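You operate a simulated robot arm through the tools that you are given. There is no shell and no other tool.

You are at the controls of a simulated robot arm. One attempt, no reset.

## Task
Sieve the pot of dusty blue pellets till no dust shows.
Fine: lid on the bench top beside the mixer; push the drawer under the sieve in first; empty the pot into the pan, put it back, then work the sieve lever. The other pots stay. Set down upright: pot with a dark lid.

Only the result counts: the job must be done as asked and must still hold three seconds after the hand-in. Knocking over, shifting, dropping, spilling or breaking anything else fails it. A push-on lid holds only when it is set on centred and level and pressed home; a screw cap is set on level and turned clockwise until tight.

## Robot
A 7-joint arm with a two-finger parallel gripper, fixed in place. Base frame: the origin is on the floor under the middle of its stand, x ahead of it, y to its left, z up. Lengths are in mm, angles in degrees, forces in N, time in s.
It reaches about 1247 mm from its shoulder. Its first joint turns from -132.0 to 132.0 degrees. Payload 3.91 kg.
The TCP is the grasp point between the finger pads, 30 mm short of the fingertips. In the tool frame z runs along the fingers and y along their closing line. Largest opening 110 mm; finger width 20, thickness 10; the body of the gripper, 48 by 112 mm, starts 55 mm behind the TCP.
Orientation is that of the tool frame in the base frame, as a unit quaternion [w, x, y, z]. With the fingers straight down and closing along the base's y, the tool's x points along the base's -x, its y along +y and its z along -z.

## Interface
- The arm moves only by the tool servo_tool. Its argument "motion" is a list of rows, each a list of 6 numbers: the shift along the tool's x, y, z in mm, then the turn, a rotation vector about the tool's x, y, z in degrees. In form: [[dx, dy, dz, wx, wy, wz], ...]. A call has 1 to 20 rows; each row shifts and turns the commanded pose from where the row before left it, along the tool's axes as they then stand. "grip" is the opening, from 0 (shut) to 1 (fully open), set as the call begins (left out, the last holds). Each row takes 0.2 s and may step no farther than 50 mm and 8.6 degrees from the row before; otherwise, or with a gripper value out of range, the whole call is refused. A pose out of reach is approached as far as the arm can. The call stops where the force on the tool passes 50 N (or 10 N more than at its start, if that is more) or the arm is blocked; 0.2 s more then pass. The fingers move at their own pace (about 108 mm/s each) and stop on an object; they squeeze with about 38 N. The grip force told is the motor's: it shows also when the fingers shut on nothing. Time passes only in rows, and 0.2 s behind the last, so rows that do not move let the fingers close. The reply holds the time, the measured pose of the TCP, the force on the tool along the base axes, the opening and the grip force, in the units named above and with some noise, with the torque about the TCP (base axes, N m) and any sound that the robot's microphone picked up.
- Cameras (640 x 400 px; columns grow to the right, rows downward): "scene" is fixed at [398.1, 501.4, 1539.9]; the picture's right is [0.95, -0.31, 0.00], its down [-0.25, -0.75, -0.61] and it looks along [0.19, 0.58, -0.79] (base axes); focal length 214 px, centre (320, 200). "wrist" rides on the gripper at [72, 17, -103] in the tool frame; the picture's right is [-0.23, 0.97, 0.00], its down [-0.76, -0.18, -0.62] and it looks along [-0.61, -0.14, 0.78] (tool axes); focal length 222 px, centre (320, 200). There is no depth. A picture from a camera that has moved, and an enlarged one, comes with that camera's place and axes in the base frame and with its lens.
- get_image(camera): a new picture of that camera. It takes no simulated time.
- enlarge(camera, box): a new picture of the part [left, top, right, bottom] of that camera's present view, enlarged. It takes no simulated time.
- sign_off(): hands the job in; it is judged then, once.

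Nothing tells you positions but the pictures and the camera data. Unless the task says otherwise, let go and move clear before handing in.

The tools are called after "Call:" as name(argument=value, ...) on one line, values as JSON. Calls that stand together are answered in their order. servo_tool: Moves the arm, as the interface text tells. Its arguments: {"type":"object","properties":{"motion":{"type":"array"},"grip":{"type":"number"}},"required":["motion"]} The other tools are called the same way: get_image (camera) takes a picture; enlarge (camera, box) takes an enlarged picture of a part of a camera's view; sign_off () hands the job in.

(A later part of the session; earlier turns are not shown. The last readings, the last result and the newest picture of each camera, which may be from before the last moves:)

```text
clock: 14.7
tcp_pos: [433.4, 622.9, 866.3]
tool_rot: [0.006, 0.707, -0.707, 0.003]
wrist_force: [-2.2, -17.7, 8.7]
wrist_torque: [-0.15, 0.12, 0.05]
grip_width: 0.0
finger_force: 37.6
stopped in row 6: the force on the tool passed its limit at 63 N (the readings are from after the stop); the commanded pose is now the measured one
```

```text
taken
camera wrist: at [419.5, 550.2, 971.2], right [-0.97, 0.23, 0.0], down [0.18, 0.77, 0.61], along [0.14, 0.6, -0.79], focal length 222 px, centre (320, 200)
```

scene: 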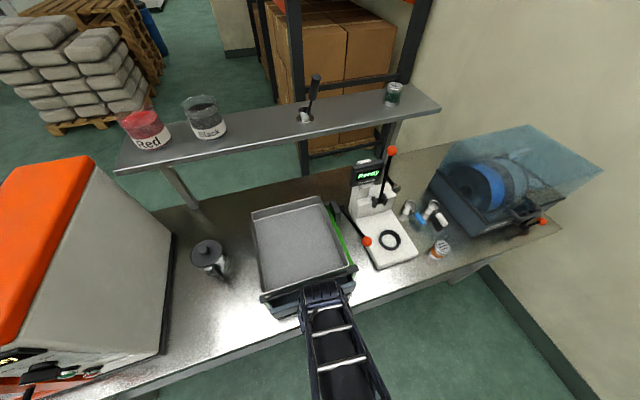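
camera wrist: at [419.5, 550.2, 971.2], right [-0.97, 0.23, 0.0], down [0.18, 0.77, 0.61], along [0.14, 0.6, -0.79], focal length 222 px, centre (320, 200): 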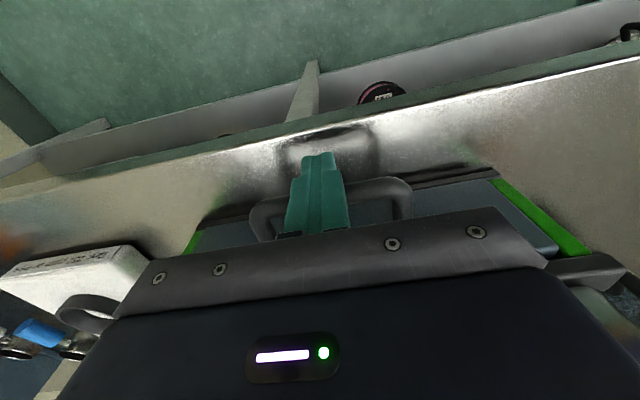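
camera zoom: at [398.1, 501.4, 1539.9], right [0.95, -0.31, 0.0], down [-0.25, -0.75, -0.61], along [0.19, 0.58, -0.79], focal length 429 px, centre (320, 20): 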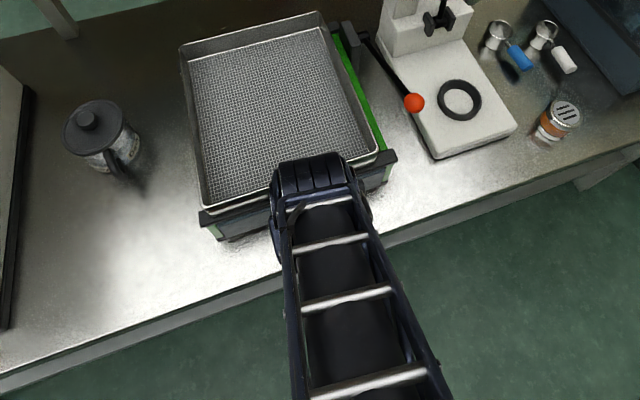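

The drawer hit its stop (force spike), panel flush at the frame. I'll back off, rise, and check.

Call:
servo_tool(motion=[[15, 0, 0, 0, 0, 0], [30, 0, 0, 0, 0, 0], [40, 0, 0, 0, 0, 0], [40, 0, 0, 0, 0, 0], [0, 0, -45, 0, 0, 0], [0, 0, -45, 0, 0, 0], [0, 0, -45, 0, 0, 0], [0, 0, -45, 0, 0, 0]])

Call:
get_image(camera="wrist")

Call:
enlarge(camera="scene", box=[240, 190, 400, 390])

```text
clock: 16.5
tcp_pos: [433.9, 503.2, 1047.3]
tool_rot: [0.004, 0.708, -0.706, 0.005]
wrist_force: [-0.3, -0.5, -0.2]
wrist_torque: [-0.02, 0.01, 0.01]
grip_width: 0.0
finger_force: 37.8
```

```text
taken
camera wrist: at [419.1, 430.4, 1152.2], right [-0.97, 0.23, 0.0], down [0.18, 0.77, 0.61], along [0.14, 0.6, -0.79], focal length 222 px, centre (320, 200)
```

wrist: 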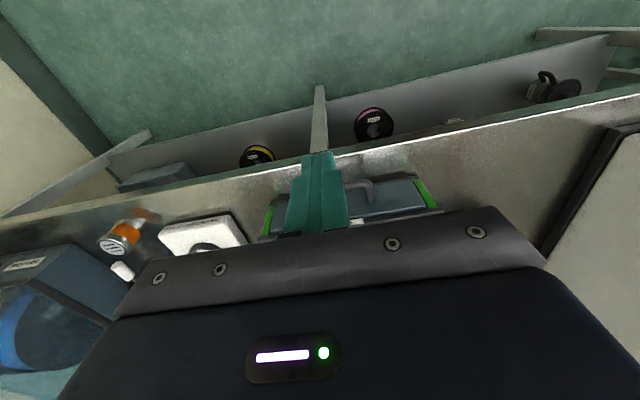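

```text
2.00 times, centred on (320, 290) of scene
camera zoom: at [398.1, 501.4, 1539.9], right [0.95, -0.31, 0.0], down [-0.25, -0.75, -0.61], along [0.19, 0.58, -0.79], focal length 429 px, centre (320, 20)
```

zoom: 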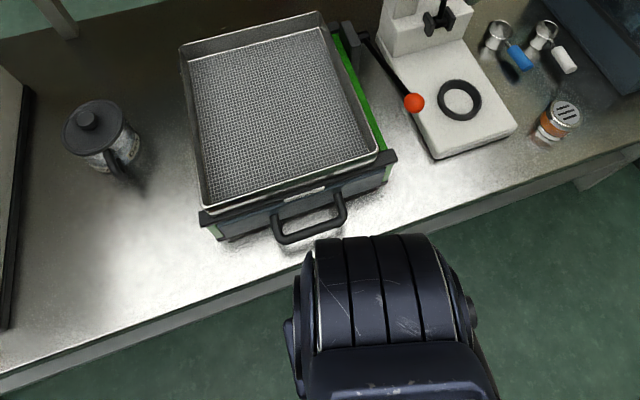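

The drawer is fully in. Now I move over toward the pot to inspect the lid, knob and handle from close up.

Call:
servo_tool(motion=[[0, 0, -45, 0, 0, 0], [0, 0, -45, 0, 0, 0], [0, 0, -45, 0, 0, 0], [-14, 29, 0, 0, 0, 0], [-14, 29, 0, 0, 0, 0], [-14, 29, 0, 0, 0, 0], [-14, 29, 0, 0, 0, 0], [-14, 29, 0, 0, 0, 0], [-14, 29, 0, 0, 0, 0], [-14, 29, 0, 0, 0, 0], [-14, 29, 0, 0, 0, 0], [-14, 29, 0, 0, 0, 0], [-14, 29, 0, 0, 0, 0]], grip=1)

Call:
get_image(camera="wrist")

Call:
get_image(camera="scene")

```text
clock: 19.3
tcp_pos: [144.9, 642.3, 1182.4]
tool_rot: [0.004, 0.708, -0.706, 0.003]
wrist_force: [0.3, 1.1, -0.7]
wrist_torque: [0.0, 0.03, 0.02]
grip_width: 110.3
finger_force: 0.1
```

```text
taken
camera wrist: at [129.3, 569.4, 1287.0], right [-0.97, 0.23, 0.0], down [0.18, 0.77, 0.62], along [0.14, 0.6, -0.79], focal length 222 px, centre (320, 200)
```

wrist: 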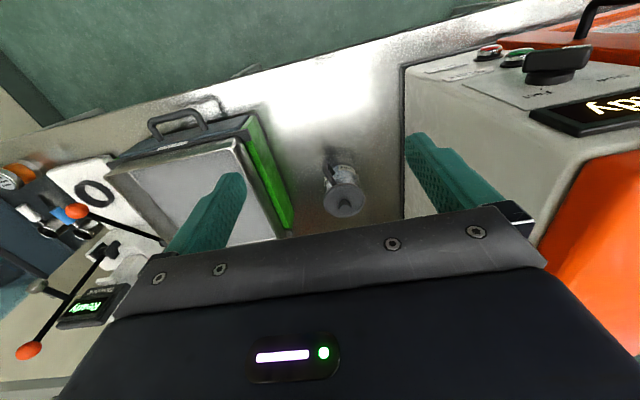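

```text
taken
```

scene: 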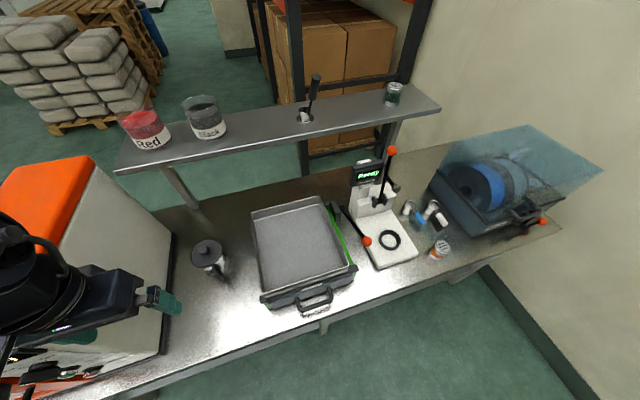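

Call:
enlarge(camera="wrist", box=[300, 135, 390, 225])

Call:
enlarge(camera="scene", box=[180, 230, 240, 290])

Call:
enlarge(camera="wrist", box=[90, 90, 310, 250])

```text
4.44 times, centred on (345, 180) of wrist
camera zoom: at [129.3, 569.4, 1287.0], right [-0.97, 0.23, 0.0], down [0.18, 0.77, 0.62], along [0.14, 0.6, -0.79], focal length 987 px, centre (209, 289)
```

zoom: 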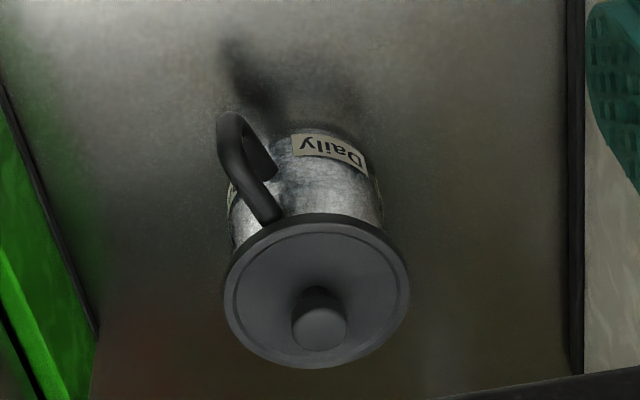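

```text
6.67 times, centred on (210, 260) of scene
camera zoom: at [398.1, 501.4, 1539.9], right [0.95, -0.31, 0.0], down [-0.25, -0.75, -0.61], along [0.19, 0.58, -0.79], focal length 1430 px, centre (1053, -200)
```

zoom: 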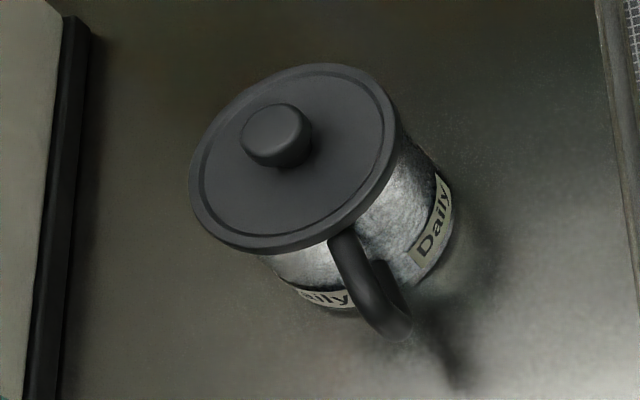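

```text
2.50 times, centred on (200, 170) of wrist
camera zoom: at [129.3, 569.4, 1287.0], right [-0.97, 0.23, 0.0], down [0.18, 0.77, 0.62], along [0.14, 0.6, -0.79], focal length 555 px, centre (620, 275)
```

zoom: 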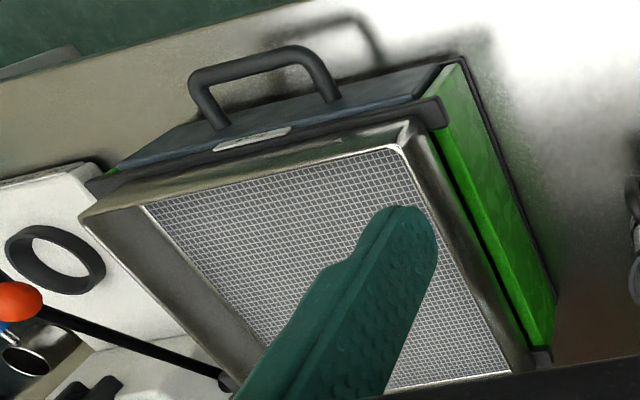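

The lid's knob is at about (147, 878), top z≈929, lid top z≈906; handle points toward azimuth −73°, z≈840–890. I'll move above the knob.

Call:
servo_tool(motion=[[-40, 0, 0, 0, 0, 0], [-40, 0, 0, 0, 0, 0], [-40, 0, 0, 0, 0, 0], [-40, 0, 0, 0, 0, 0], [-40, 0, 0, 0, 0, 0], [-35, -2, 0, 0, 0, 0], [0, 0, 0, 0, 0, 0]])

Call:
get_image(camera="wrist")

Call:
get_image(camera="scene")

```text
clock: 20.9
tcp_pos: [146.9, 875.8, 1181.5]
tool_rot: [0.004, 0.708, -0.706, 0.003]
wrist_force: [-0.1, -0.4, 0.5]
wrist_torque: [0.0, 0.02, -0.01]
grip_width: 110.2
finger_force: 0.1
```

```text
taken
camera wrist: at [131.5, 804.7, 1285.6], right [-0.97, 0.23, 0.0], down [0.18, 0.77, 0.62], along [0.14, 0.6, -0.79], focal length 222 px, centre (320, 200)
```

wrist: 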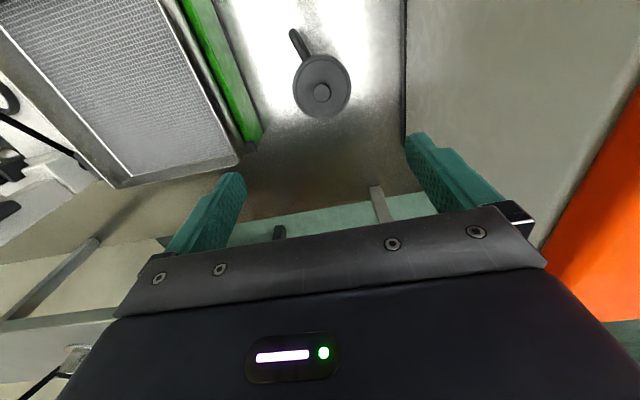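

```text
taken
```

scene: 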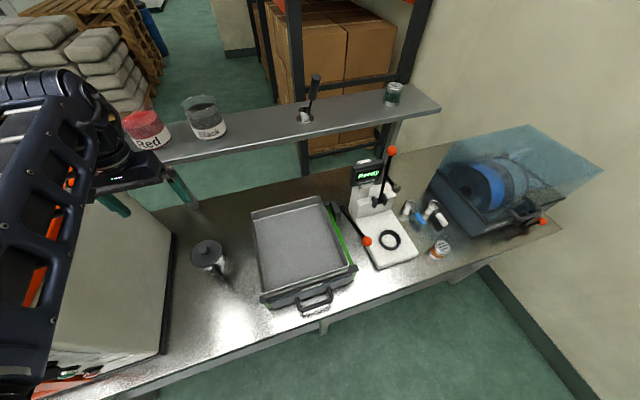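

TCP is nearly right above the knob. I'll descend partway, then check alignment and arm clearance against the mixer.

Call:
servo_tool(motion=[[-3, 0, 40, 0, 0, 0], [0, 0, 40, 0, 0, 0], [0, 0, 40, 0, 0, 0], [0, 0, 40, 0, 0, 0], [0, 0, 0, 0, 0, 0]])

Call:
get_image(camera="wrist")

Call:
get_image(camera="scene")

```text
clock: 22.1
tcp_pos: [146.4, 878.6, 1017.0]
tool_rot: [0.004, 0.708, -0.706, 0.003]
wrist_force: [-0.6, 0.4, 0.5]
wrist_torque: [-0.01, -0.01, 0.06]
grip_width: 110.0
finger_force: 0.1
```

```text
taken
camera wrist: at [131.3, 806.2, 1121.5], right [-0.97, 0.22, 0.0], down [0.18, 0.77, 0.62], along [0.14, 0.6, -0.79], focal length 222 px, centre (320, 200)
```

wrist: 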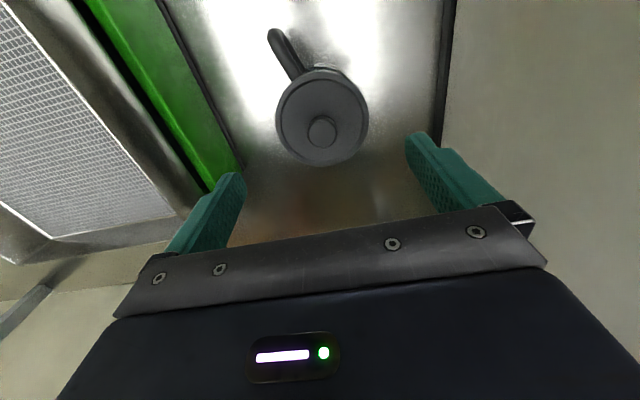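

```text
taken
```

scene: 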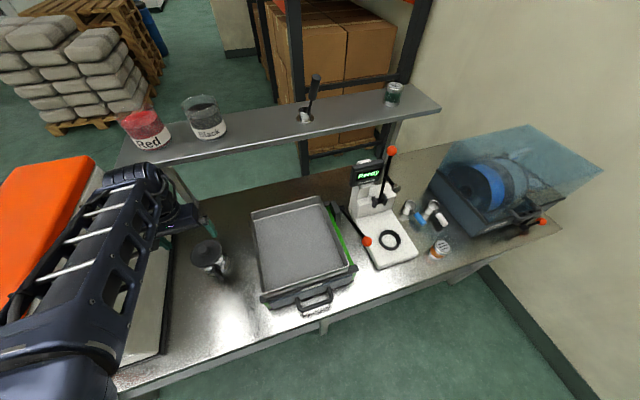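

Call:
enlarge(camera="wrist", box=[260, 60, 390, 180])

Call:
enlarge(camera="scene", box=[170, 190, 250, 290])

```text
3.33 times, centred on (325, 120) of wrist
camera zoom: at [131.3, 806.2, 1121.5], right [-0.97, 0.22, 0.0], down [0.18, 0.77, 0.62], along [0.14, 0.6, -0.79], focal length 740 px, centre (303, 467)
```

zoom: 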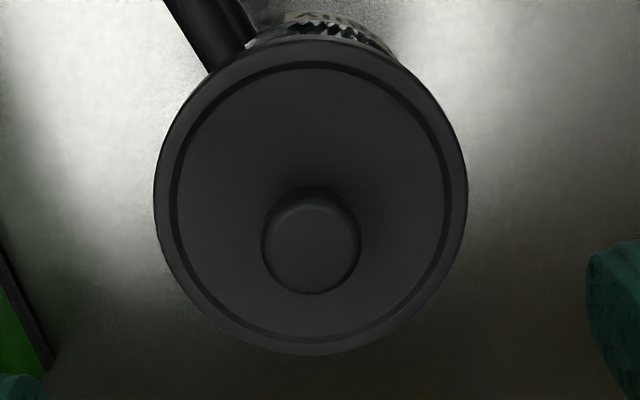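

```text
4.00 times, centred on (210, 240) of scene
camera zoom: at [398.1, 501.4, 1539.9], right [0.95, -0.31, 0.0], down [-0.25, -0.75, -0.61], along [0.19, 0.58, -0.79], focal length 858 px, centre (760, 40)
```

zoom: 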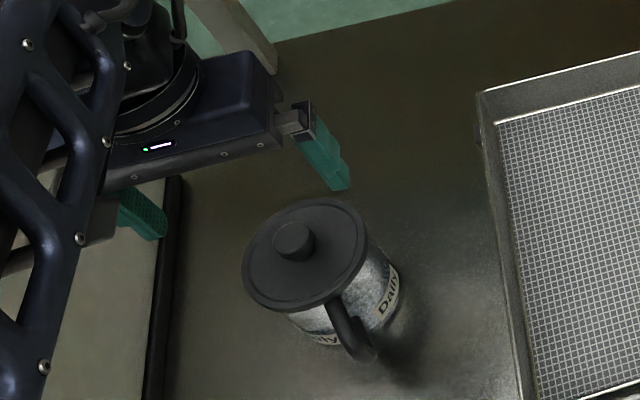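

The knob centre is at (146.3, 880.5). I'll descend to put the fingertips just above the lid top and close on the knob.

Call:
servo_tool(motion=[[-2, 0, 30, 0, 0, 0], [0, 0, 30, 0, 0, 0], [0, 0, 12, 0, 0, 0], [0, 0, 3, 0, 0, 0], [0, 0, 0, 0, 0, 0]])

Call:
get_image(camera="wrist")

Call:
enlarge(camera="scene", box=[160, 190, 260, 290])

```text
clock: 23.3
tcp_pos: [144.7, 878.9, 942.8]
tool_rot: [0.004, 0.707, -0.707, 0.003]
wrist_force: [-0.7, -0.3, 0.2]
wrist_torque: [0.03, -0.03, 0.0]
grip_width: 109.7
finger_force: 0.0
```

```text
taken
camera wrist: at [130.7, 807.1, 1047.8], right [-0.97, 0.23, 0.0], down [0.18, 0.77, 0.62], along [0.14, 0.6, -0.79], focal length 222 px, centre (320, 200)
```

wrist: 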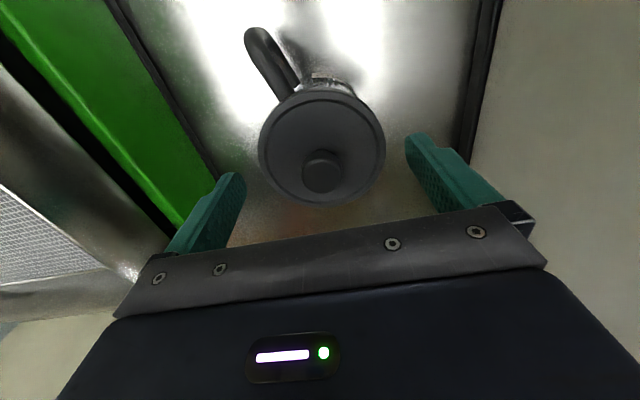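

```text
4.00 times, centred on (210, 240) of scene
camera zoom: at [398.1, 501.4, 1539.9], right [0.95, -0.31, 0.0], down [-0.25, -0.75, -0.61], along [0.19, 0.58, -0.79], focal length 858 px, centre (760, 40)
```

zoom: 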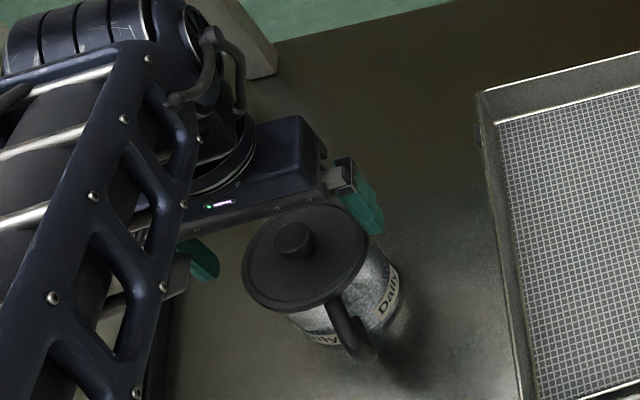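

Aligned over the knob. Closing the fingers on it.

Call:
servo_tool(motion=[[0, -1, 1, 0, 0, 0], [0, 0, 0, 0, 0, 0], [0, 0, 0, 0, 0, 0], [0, 0, 0, 0, 0, 0]], grip=0)

Call:
get_image(camera="wrist")

Call:
enlarge(camera="scene", box=[160, 190, 260, 290])

```text
clock: 24.3
tcp_pos: [147.3, 877.1, 941.4]
tool_rot: [0.005, 0.708, -0.706, 0.002]
wrist_force: [1.1, -0.4, -0.6]
wrist_torque: [0.02, 0.01, -0.02]
grip_width: 24.2
finger_force: 37.9
heard: snap
```

```text
taken
camera wrist: at [131.6, 806.6, 1046.4], right [-0.97, 0.22, 0.0], down [0.18, 0.77, 0.62], along [0.14, 0.6, -0.79], focal length 222 px, centre (320, 200)
```

wrist: 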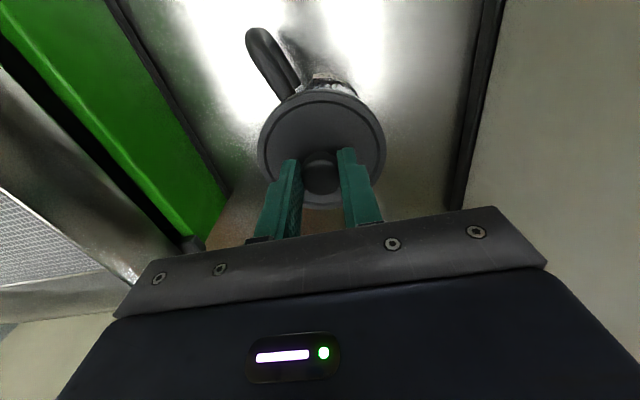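

```text
4.00 times, centred on (210, 240) of scene
camera zoom: at [398.1, 501.4, 1539.9], right [0.95, -0.31, 0.0], down [-0.25, -0.75, -0.61], along [0.19, 0.58, -0.79], focal length 858 px, centre (760, 40)
```

zoom: 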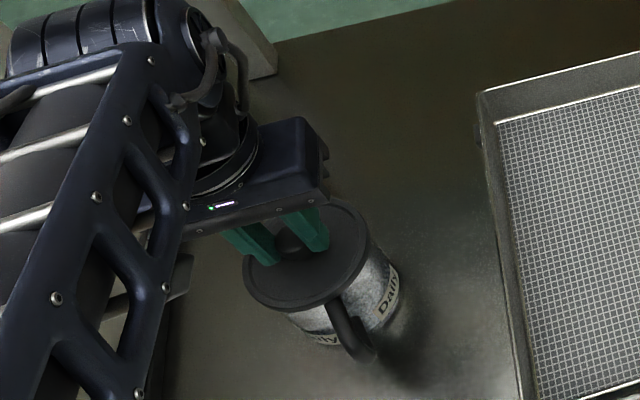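

The knob is held (24 mm wide), with a "snap" heard — likely the push-on lid. I'll lift gently and watch.

Call:
servo_tool(motion=[[0, 0, -3, 0, 0, 0], [0, 0, -3, 0, 0, 0], [0, 0, -4, 0, 0, 0], [0, 0, -5, 0, 0, 0], [0, 0, -5, 0, 0, 0]])

Call:
get_image(camera="wrist")

Call:
enlarge(camera="scene", box=[160, 190, 260, 290])

```text
clock: 25.5
tcp_pos: [147.9, 877.7, 963.1]
tool_rot: [0.004, 0.708, -0.706, 0.003]
wrist_force: [0.3, 0.2, -0.1]
wrist_torque: [-0.01, 0.0, -0.02]
grip_width: 24.3
finger_force: 38.1
```

```text
taken
camera wrist: at [131.8, 806.2, 1067.6], right [-0.97, 0.22, 0.0], down [0.18, 0.77, 0.62], along [0.14, 0.6, -0.79], focal length 222 px, centre (320, 200)
```

wrist: 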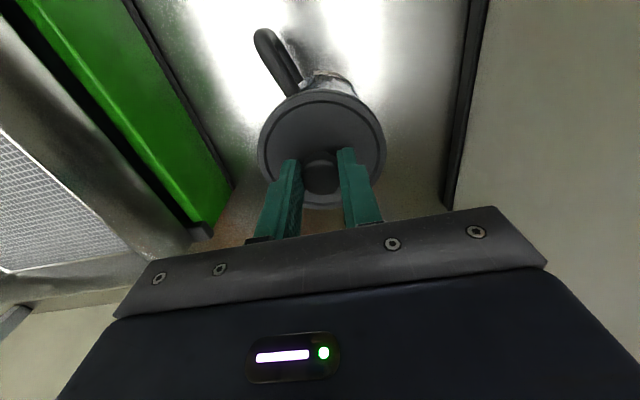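

```text
4.00 times, centred on (210, 240) of scene
camera zoom: at [398.1, 501.4, 1539.9], right [0.95, -0.31, 0.0], down [-0.25, -0.75, -0.61], along [0.19, 0.58, -0.79], focal length 858 px, centre (760, 40)
```

zoom: 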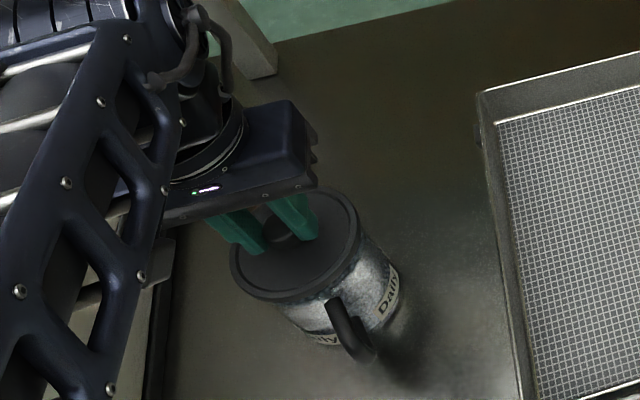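

The lid came off cleanly and the pot stayed put. I'll raise it and peek into the pot.

Call:
servo_tool(motion=[[0, 0, -30, 0, 0, 0], [0, 0, -35, 0, 0, 0], [0, 0, -35, 0, 0, 0], [35, 0, 0, 0, 0, 0], [35, 0, 0, 0, 0, 0], [35, 0, 0, 0, 0, 0], [30, 0, 0, 0, 0, 0]])

Call:
get_image(camera="wrist")

Call:
enlarge(camera="scene", box=[160, 190, 260, 290])

```text
clock: 27.1
tcp_pos: [148.0, 745.9, 1062.8]
tool_rot: [0.004, 0.708, -0.706, 0.003]
wrist_force: [0.1, -0.7, -0.4]
wrist_torque: [-0.01, -0.01, 0.0]
grip_width: 24.3
finger_force: 37.9
```

```text
taken
camera wrist: at [133.6, 673.8, 1167.0], right [-0.97, 0.22, 0.0], down [0.18, 0.77, 0.62], along [0.14, 0.6, -0.79], focal length 222 px, centre (320, 200)
```

wrist: 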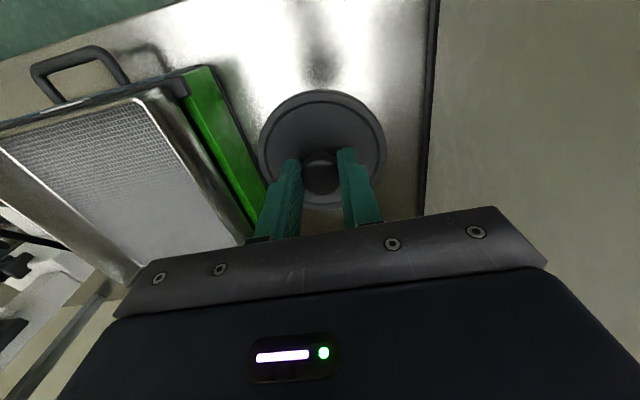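

```text
4.00 times, centred on (210, 240) of scene
camera zoom: at [398.1, 501.4, 1539.9], right [0.95, -0.31, 0.0], down [-0.25, -0.75, -0.61], along [0.19, 0.58, -0.79], focal length 858 px, centre (760, 40)
```

zoom: 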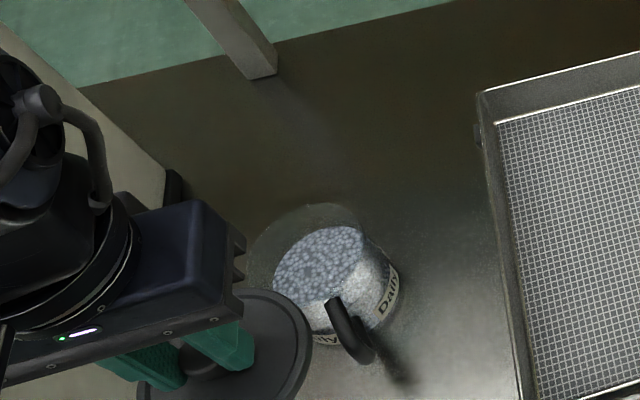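

The pot indeed holds dusty blue pellets. Now I carry the lid to a free spot on the bench by the mixer, about (80, 715).

Call:
servo_tool(motion=[[10, 22, 0, 0, 0, 0], [10, 22, 0, 0, 0, 0], [11, 23, 0, 0, 0, 0], [0, 0, 40, 0, 0, 0], [0, 0, 40, 0, 0, 0], [0, 0, 40, 0, 0, 0]])

Call:
get_image(camera="wrist")

Call:
get_image(camera="scene")

```text
clock: 28.5
tcp_pos: [82.2, 713.6, 945.6]
tool_rot: [0.003, 0.708, -0.706, 0.003]
wrist_force: [-0.3, 0.1, -0.4]
wrist_torque: [0.03, -0.04, -0.05]
grip_width: 24.1
finger_force: 38.2
```

```text
taken
camera wrist: at [66.4, 640.9, 1051.6], right [-0.97, 0.23, 0.0], down [0.18, 0.77, 0.62], along [0.14, 0.6, -0.79], focal length 222 px, centre (320, 200)
```

wrist: 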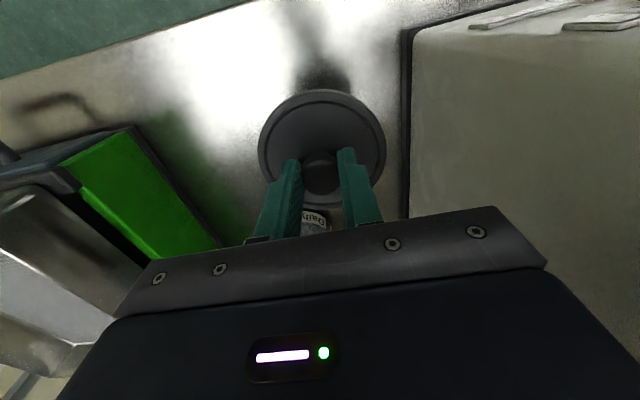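

```text
taken
```

scene: 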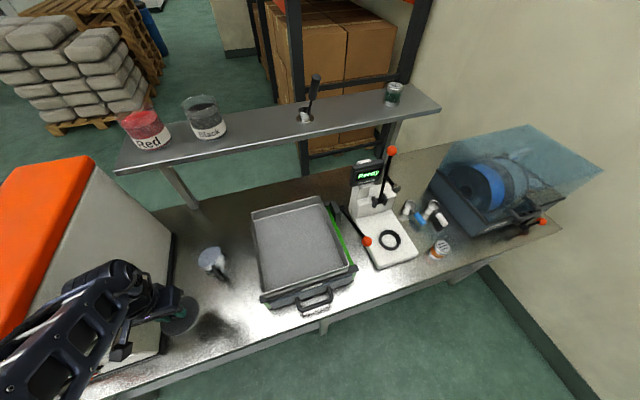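

Call:
servo_tool(motion=[[0, 0, 35, 0, 0, 0], [0, 0, 30, 0, 0, 0], [0, 0, 12, 0, 0, 0], [0, 0, 3, 0, 0, 0]])

Call:
enlarge(camera="scene", box=[110, 250, 250, 370])

Call:
get_image(camera="wrist")

```text
clock: 29.5
tcp_pos: [81.2, 710.9, 866.9]
tool_rot: [0.004, 0.707, -0.707, 0.003]
wrist_force: [0.2, -0.1, 0.1]
wrist_torque: [0.0, -0.01, -0.01]
grip_width: 24.3
finger_force: 38.0
```

```text
3.33 times, centred on (180, 310) of scene
camera zoom: at [398.1, 501.4, 1539.9], right [0.95, -0.31, 0.0], down [-0.25, -0.75, -0.61], along [0.19, 0.58, -0.79], focal length 715 px, centre (787, -167)
```

zoom: 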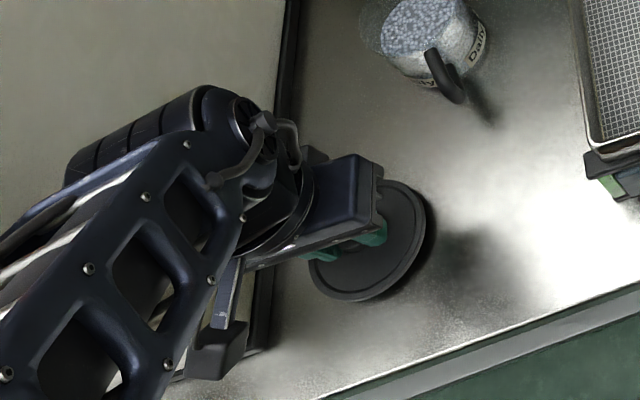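

```text
taken
camera wrist: at [66.0, 638.8, 969.3], right [-0.97, 0.23, 0.0], down [0.18, 0.77, 0.62], along [0.14, 0.6, -0.79], focal length 222 px, centre (320, 200)
```

wrist: 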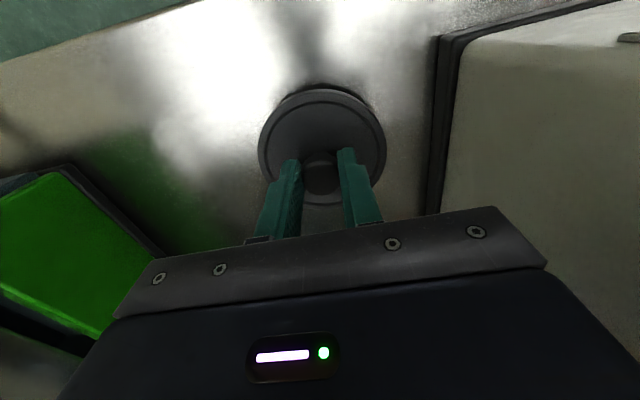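

Call:
servo_tool(motion=[[0, 0, 3, 0, 0, 0], [0, 0, 2, 0, 0, 0], [0, 0, 2, 0, 0, 0]])

Call:
enlarge(camera="wrist", box=[240, 60, 400, 220])

```text
clock: 30.3
tcp_pos: [79.8, 712.0, 857.5]
tool_rot: [0.005, 0.707, -0.707, 0.004]
wrist_force: [0.1, 0.2, -0.2]
wrist_torque: [-0.02, 0.0, -0.02]
grip_width: 24.0
finger_force: 37.7
```

```text
2.50 times, centred on (320, 140) of wrist
camera zoom: at [64.5, 639.0, 962.3], right [-0.97, 0.22, 0.0], down [0.18, 0.77, 0.62], along [0.14, 0.6, -0.79], focal length 555 px, centre (320, 350)
```

zoom: 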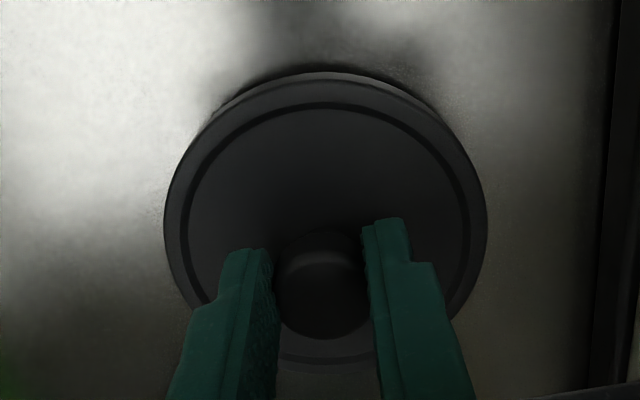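

Call:
servo_tool(motion=[[0, 0, 2, 0, 0, 0], [0, 0, 1.5, 0, 0, 0]])

Call:
enlarge(camera="wrist", box=[240, 60, 400, 220])

```text
clock: 30.9
tcp_pos: [79.1, 711.7, 853.7]
tool_rot: [0.004, 0.708, -0.706, 0.003]
wrist_force: [0.4, -0.4, -0.6]
wrist_torque: [0.01, 0.0, 0.01]
grip_width: 24.2
finger_force: 37.5
```

```text
2.50 times, centred on (320, 140) of wrist
camera zoom: at [64.6, 639.5, 959.1], right [-0.97, 0.22, 0.0], down [0.18, 0.77, 0.62], along [0.14, 0.6, -0.79], focal length 555 px, centre (320, 350)
```

zoom: 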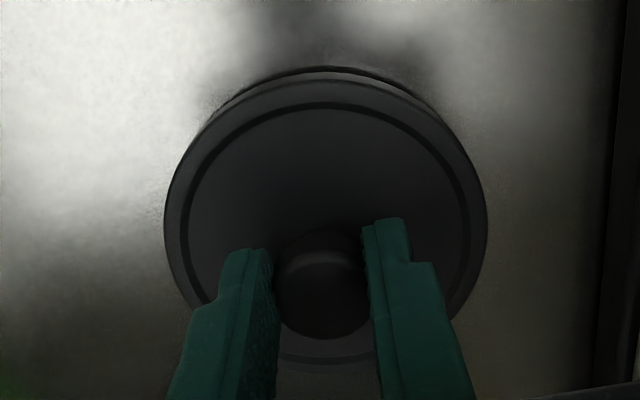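

Call:
servo_tool(motion=[[0, 0, 1.5, 0, 0, 0], [0, 0, 1.5, 0, 0, 0]])

Call:
enlarge(camera="wrist", box=[240, 60, 400, 220])

```text
clock: 31.5
tcp_pos: [79.1, 710.5, 852.1]
tool_rot: [0.004, 0.708, -0.706, 0.003]
wrist_force: [-0.8, 0.3, 2.7]
wrist_torque: [0.01, -0.05, -0.04]
grip_width: 24.1
finger_force: 38.3
```

```text
2.50 times, centred on (320, 140) of wrist
camera zoom: at [65.0, 639.8, 955.4], right [-0.97, 0.22, 0.0], down [0.18, 0.77, 0.62], along [0.14, 0.6, -0.79], focal length 555 px, centre (320, 350)
```

zoom: 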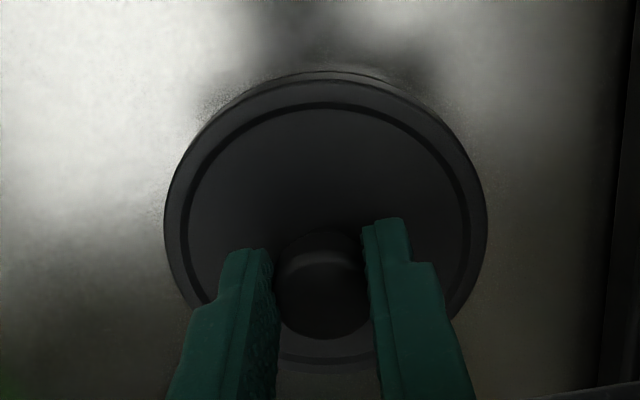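

Light contact with the bench (2.7 N). One more small step and I release the knob.

Call:
servo_tool(motion=[[0, 0, 1, 0, 0, 0]])

Call:
servo_tool(motion=[[0, 0, 0, 0, 0, 0], [0, 0, 0, 0, 0, 0]], grip=0.5)

Call:
servo_tool(motion=[[0, 0, -20, 0, 0, 0], [0, 0, -40, 0, 0, 0], [0, 0, -45, 0, 0, 0], [0, 0, -45, 0, 0, 0]])

Call:
get_image(camera="wrist")

Call:
get_image(camera="scene")

```text
clock: 31.9
tcp_pos: [81.3, 711.1, 851.4]
tool_rot: [0.004, 0.707, -0.707, 0.002]
wrist_force: [-1.4, 0.4, 2.0]
wrist_torque: [0.03, -0.08, 0.02]
grip_width: 24.1
finger_force: 38.0
```

```text
clock: 32.5
tcp_pos: [80.1, 712.2, 850.6]
tool_rot: [0.004, 0.708, -0.706, 0.004]
wrist_force: [-0.1, -0.3, -0.5]
wrist_torque: [0.01, -0.02, 0.01]
grip_width: 55.0
finger_force: 0.1
```

```text
clock: 33.5
tcp_pos: [81.4, 711.4, 1002.7]
tool_rot: [0.004, 0.708, -0.706, 0.003]
wrist_force: [-0.7, 0.3, -0.9]
wrist_torque: [-0.05, -0.01, -0.02]
grip_width: 54.8
finger_force: 0.1
```

```text
taken
camera wrist: at [66.3, 639.4, 1107.6], right [-0.97, 0.22, 0.0], down [0.18, 0.77, 0.62], along [0.14, 0.6, -0.79], focal length 222 px, centre (320, 200)
```

wrist: 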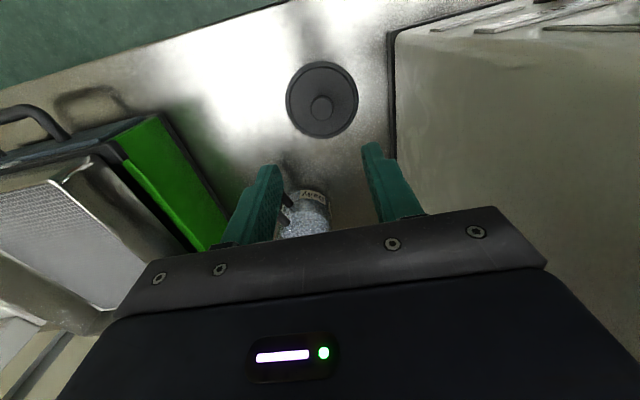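

```text
taken
```

scene: 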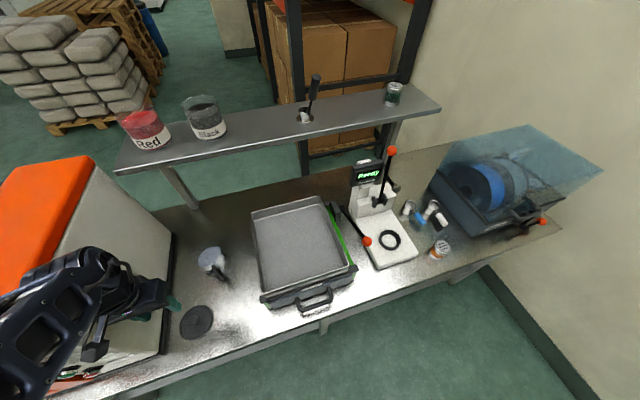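

The lid is on the bench beside the mixer. Before grasping the pot I'll rehearse the pour posture empty-handed above the pan, so I know the wrist can reach it.

Call:
servo_tool(motion=[[0, 0, -30, 0, 0, 0], [0, 0, -30, 0, 0, 0], [0, 0, -30, 0, 0, 0], [0, 0, -30, 0, 0, 0], [-7, -34.5, 0, 0, 0, 0], [-7, -34.5, 0, 0, 0, 0], [-7, -34.5, 0, 0, 0, 0], [-7, -34.5, 0, 0, 0, 0], [-7, -34.5, 0, 0, 0, 0], [-7, -34.5, 0, 0, 0, 0], [-7, -34.5, 0, 0, 0, 0], [-7, -34.5, 0, 0, 0, 0], [-7, -34.5, 0, 0, 0, 0], [-7, -34.5, 0, 0, 0, 0]])

Call:
get_image(camera="wrist")

Call:
enlarge(camera="scene", box=[180, 230, 240, 290])

```text
clock: 36.5
tcp_pos: [422.6, 785.2, 1122.2]
tool_rot: [0.004, 0.708, -0.706, 0.003]
wrist_force: [-0.4, 0.6, 1.1]
wrist_torque: [-0.05, -0.01, -0.01]
grip_width: 54.9
finger_force: 0.0
```

```text
taken
camera wrist: at [408.2, 712.8, 1225.6], right [-0.97, 0.22, 0.0], down [0.18, 0.77, 0.62], along [0.14, 0.6, -0.79], focal length 222 px, centre (320, 200)
```

wrist: 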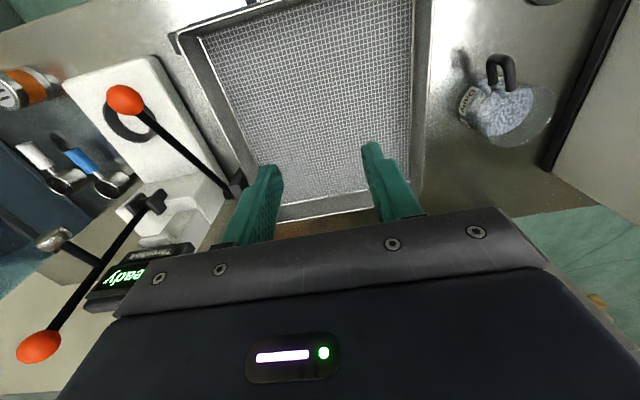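

```text
6.67 times, centred on (210, 260) of scene
camera zoom: at [398.1, 501.4, 1539.9], right [0.95, -0.31, 0.0], down [-0.25, -0.75, -0.61], along [0.19, 0.58, -0.79], focal length 1430 px, centre (1053, -200)
```

zoom: 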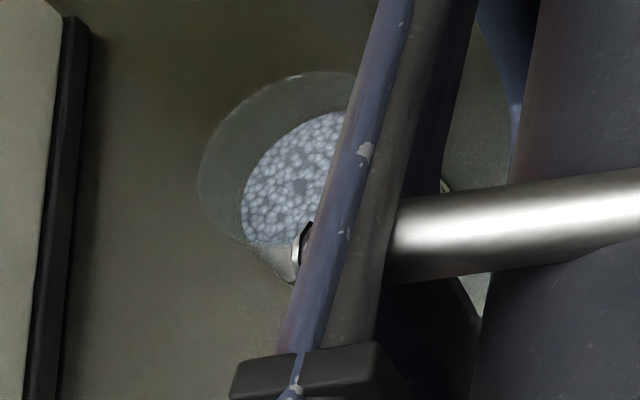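

Call:
enlarge(camera="wrist", box=[430, 40, 570, 160])

Call:
enlarge(camera="wrist", box=[60, 40, 280, 230])

Call:
enlarge(camera="wrist", box=[160, 0, 460, 230])

```text
3.33 times, centred on (500, 100) of wrist
camera zoom: at [408.2, 712.8, 1225.6], right [-0.97, 0.22, 0.0], down [0.18, 0.77, 0.62], along [0.14, 0.6, -0.79], focal length 740 px, centre (-280, 533)
```

zoom: 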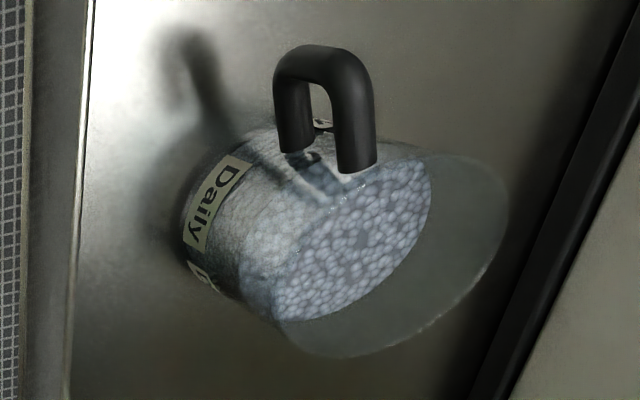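

```text
2.11 times, centred on (170, 135) of wrist
camera zoom: at [408.2, 712.8, 1225.6], right [-0.97, 0.22, 0.0], down [0.18, 0.77, 0.62], along [0.14, 0.6, -0.79], focal length 468 px, centre (636, 337)
```

zoom: 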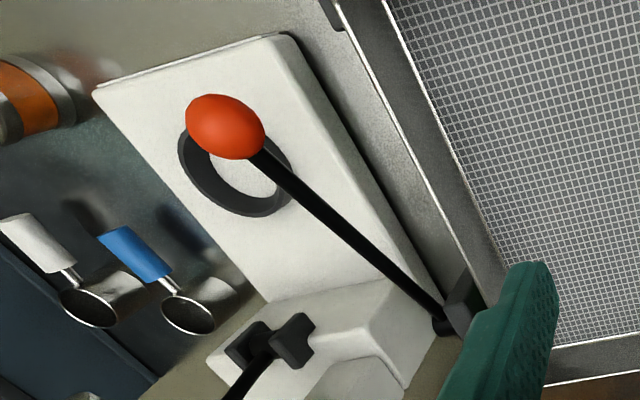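

```text
1.74 times, centred on (310, 115) of wrist
camera zoom: at [408.2, 712.8, 1225.6], right [-0.97, 0.22, 0.0], down [0.18, 0.77, 0.62], along [0.14, 0.6, -0.79], focal length 386 px, centre (337, 348)
```

zoom: 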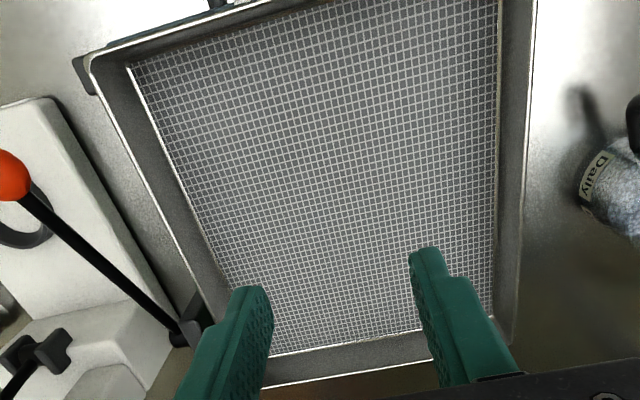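

The pot's handle loop spans about z 833–881 on its −y side. Now rehearsing: tilt the hand 50° so the fingers point forward and down.

Call:
servo_tool(motion=[[0, 0, 0, 0, -8.4, 0], [0, 0, 0, 0, -8.4, 0], [0, 0, 0, 0, -8.4, 0], [0, 0, 0, 0, -8.4, 0], [0, 0, 0, 0, -8.4, 0], [0, 0, 0, 0, -8, 0]])

Call:
get_image(camera="wrist")

Call:
get_image(camera="scene")

```text
clock: 37.9
tcp_pos: [423.9, 784.6, 1121.1]
tool_rot: [-0.295, 0.643, -0.641, -0.298]
wrist_force: [-0.7, 0.4, -0.4]
wrist_torque: [-0.03, -0.03, 0.0]
grip_width: 55.2
finger_force: 0.0
```

```text
taken
camera wrist: at [409.4, 658.8, 1132.5], right [-0.97, 0.14, 0.17], down [0.18, 0.02, 0.98], along [0.14, 0.99, -0.05], focal length 222 px, centre (320, 200)
```

wrist: 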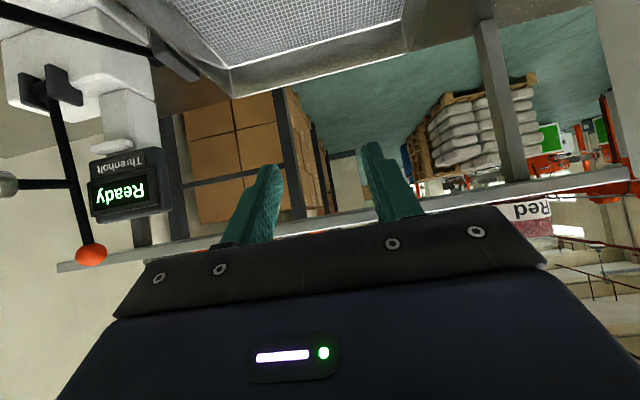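

```text
taken
```

scene: 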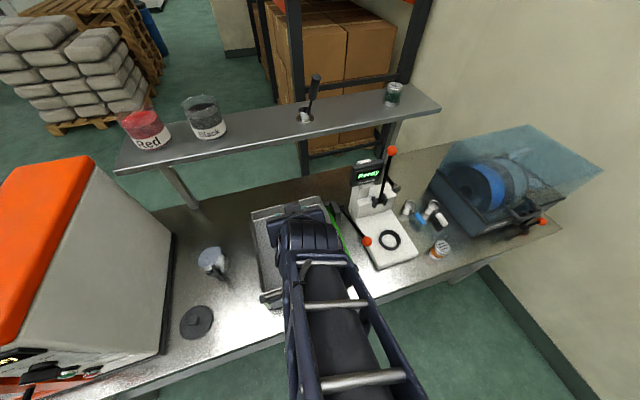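

Call:
servo_tool(motion=[[0, 0, 0, 4.24, 2.28, -6.7], [0, 0, 0, 4.24, 2.28, -6.7], [0, 0, 0, 4.24, 2.28, -6.7], [0, 0, 0, 4.24, 2.28, -6.7], [0, 0, 0, 4.24, 2.28, -6.7], [0, 0, 0, 4.24, 2.28, -6.7], [0, 0, 0, 4.24, 2.28, -6.7], [0, 0, 0, 4.24, 2.28, -6.7]])

Call:
get_image(camera="scene")

```text
clock: 39.7
tcp_pos: [426.2, 784.5, 1120.0]
tool_rot: [-0.463, 0.785, -0.38, 0.159]
wrist_force: [1.3, -0.2, 0.6]
wrist_torque: [-0.01, 0.04, 0.07]
grip_width: 54.9
finger_force: 0.1
```

```text
taken
```

scene: 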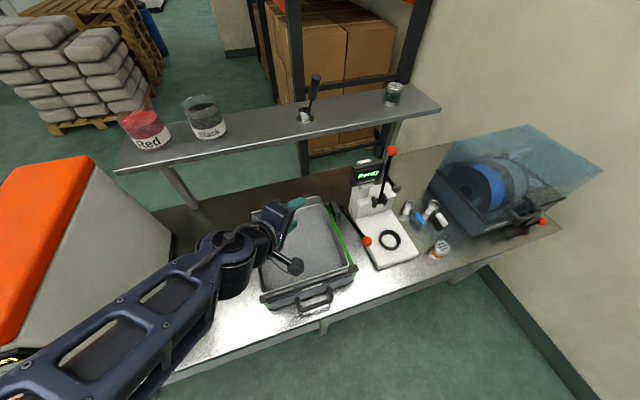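

Call:
servo_tool(motion=[[0, 0, 0, 4.24, 2.28, -6.7], [0, 0, 0, 4.24, 2.28, -6.7], [0, 0, 0, 4.24, 2.28, -6.7], [0, 0, 0, 4.24, 2.28, -6.7], [0, 0, 0, 4.24, 2.28, -6.7], [0, 0, 0, 4.24, 2.28, -6.7], [0, 0, 0, 4.24, 2.28, -6.7], [0, 0, 0, 4.24, 2.28, -6.7]])

Call:
get_image(camera="scene")

Call:
get_image(camera="wrist")

```text
clock: 41.5
tcp_pos: [425.0, 784.0, 1122.3]
tool_rot: [-0.48, 0.673, 0.003, 0.562]
wrist_force: [0.4, -0.5, 0.6]
wrist_torque: [-0.04, 0.04, 0.02]
grip_width: 55.0
finger_force: 0.1
```

```text
taken
```

scene: 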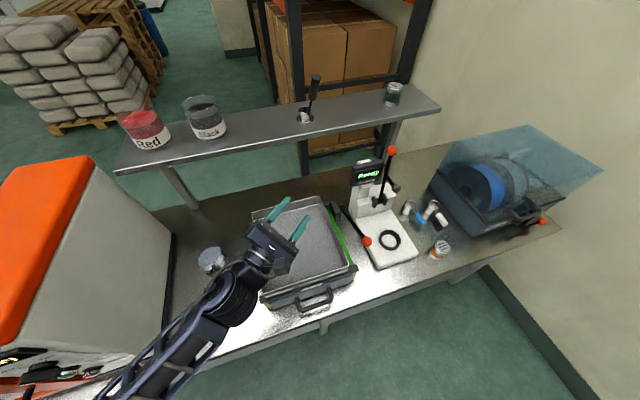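

```text
taken
camera wrist: at [384.1, 668.4, 1156.0], right [0.45, -0.4, -0.8], down [-0.85, 0.1, -0.52], along [0.29, 0.91, -0.3], focal length 222 px, centre (320, 200)
```

wrist: 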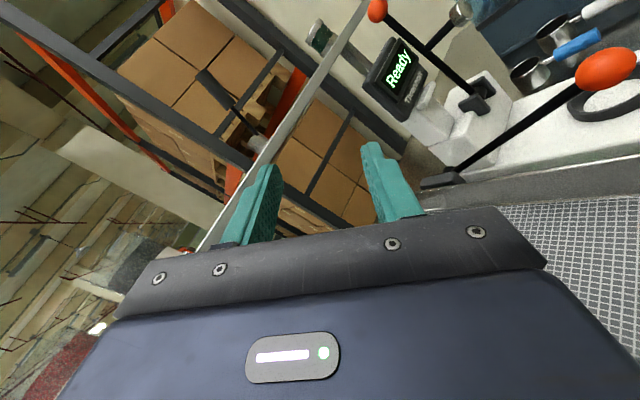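

The pour posture is reachable without trouble. Now I undo the rotation to return to the tilted grasp posture.

Call:
servo_tool(motion=[[0, 0, 0, -4.24, -2.28, 6.7], [0, 0, 0, -4.24, -2.28, 6.7], [0, 0, 0, -4.24, -2.28, 6.7], [0, 0, 0, -4.24, -2.28, 6.7], [0, 0, 0, -4.24, -2.28, 6.7], [0, 0, 0, -4.24, -2.28, 6.7], [0, 0, 0, -4.24, -2.28, 6.7], [0, 0, 0, -4.24, -2.28, 6.7], [0, 0, 0, -4.24, -2.28, 6.7], [0, 0, 0, -4.24, -2.28, 6.7], [0, 0, 0, -4.24, -2.28, 6.7], [0, 0, 0, -4.24, -2.28, 6.7], [0, 0, 0, -4.24, -2.28, 6.7], [0, 0, 0, -4.24, -2.28, 6.7], [0, 0, 0, -4.24, -2.28, 6.7], [0, 0, 0, -4.24, -2.28, 6.7]], grip=1)

```text
clock: 44.9
tcp_pos: [424.0, 785.1, 1120.1]
tool_rot: [-0.295, 0.642, -0.642, -0.297]
wrist_force: [0.0, -0.2, 0.3]
wrist_torque: [-0.03, -0.05, -0.07]
grip_width: 110.0
finger_force: 0.1
```

Call:
servo_tool(motion=[[-7.6, 34.7, 9.0, 0, 0, 0], [-7.6, 34.7, 9.0, 0, 0, 0], [-7.6, 34.7, 9.0, 0, 0, 0], [-7.6, 34.7, 9.0, 0, 0, 0], [-7.6, 34.7, 9.0, 0, 0, 0], [-7.6, 34.7, 9.0, 0, 0, 0], [-7.6, 34.7, 9.0, 0, 0, 0], [-7.6, 34.7, 9.0, 0, 0, 0], [25.4, 0, 21.6, 0, 0, 0], [25.4, 0, 21.6, 0, 0, 0], [25.4, 0, 21.6, 0, 0, 0]])

Call:
get_image(camera="wrist")

Call:
get_image(camera="scene")

```text
clock: 47.3
tcp_pos: [147.1, 879.0, 1019.7]
tool_rot: [-0.295, 0.643, -0.641, -0.296]
wrist_force: [-0.3, 0.8, 0.1]
wrist_torque: [-0.01, 0.03, 0.03]
grip_width: 109.9
finger_force: 0.0
```

```text
taken
camera wrist: at [133.5, 753.5, 1032.3], right [-0.97, 0.15, 0.17], down [0.18, 0.02, 0.98], along [0.14, 0.99, -0.05], focal length 222 px, centre (320, 200)
```

wrist: 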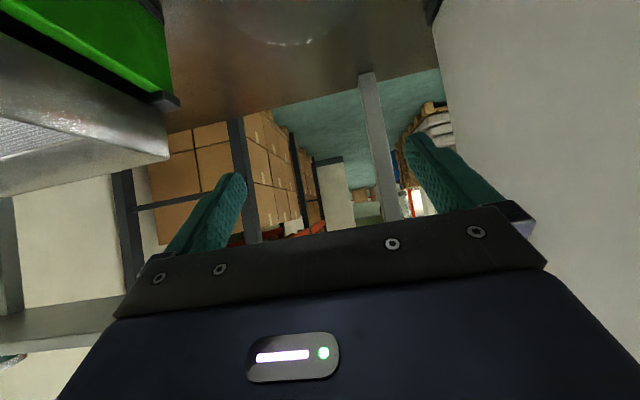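

```text
taken
```

scene: 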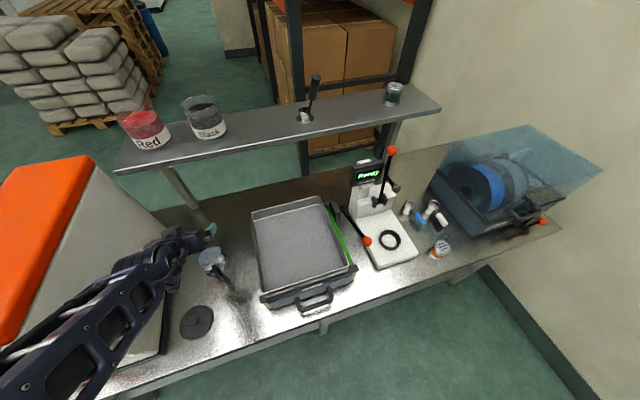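

Call:
servo_tool(motion=[[22.8, 0, 19.5, 0, 0, 0], [22.8, 0, 19.5, 0, 0, 0]])

Call:
get_image(camera="wrist")

Call:
enlarge(camera="scene", box=[140, 210, 260, 310])

```text
clock: 47.9
tcp_pos: [146.7, 879.2, 958.8]
tool_rot: [-0.296, 0.643, -0.642, -0.296]
wrist_force: [-0.3, -0.1, 0.7]
wrist_torque: [0.0, 0.0, -0.06]
grip_width: 109.9
finger_force: 0.1
```

```text
taken
camera wrist: at [132.2, 753.3, 970.9], right [-0.97, 0.15, 0.17], down [0.18, 0.02, 0.98], along [0.14, 0.99, -0.05], focal length 222 px, centre (320, 200)
```

wrist: 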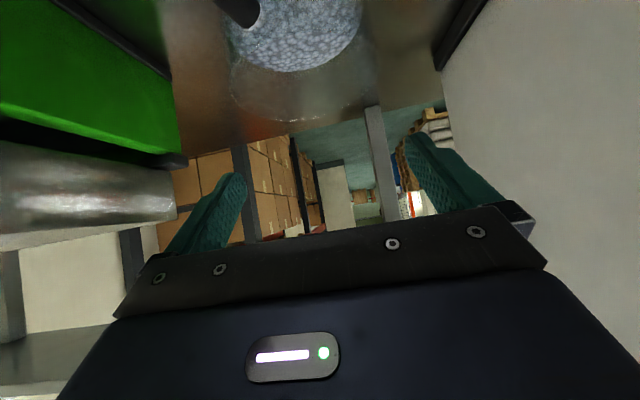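

```text
4.00 times, centred on (200, 260) of scene
camera zoom: at [398.1, 501.4, 1539.9], right [0.95, -0.31, 0.0], down [-0.25, -0.75, -0.61], along [0.19, 0.58, -0.79], focal length 858 px, centre (800, -40)
```

zoom: 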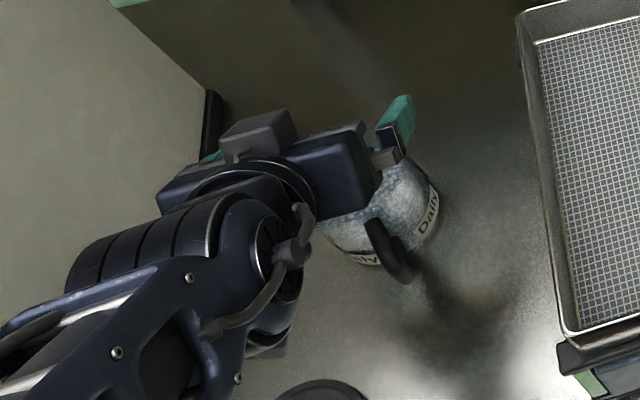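

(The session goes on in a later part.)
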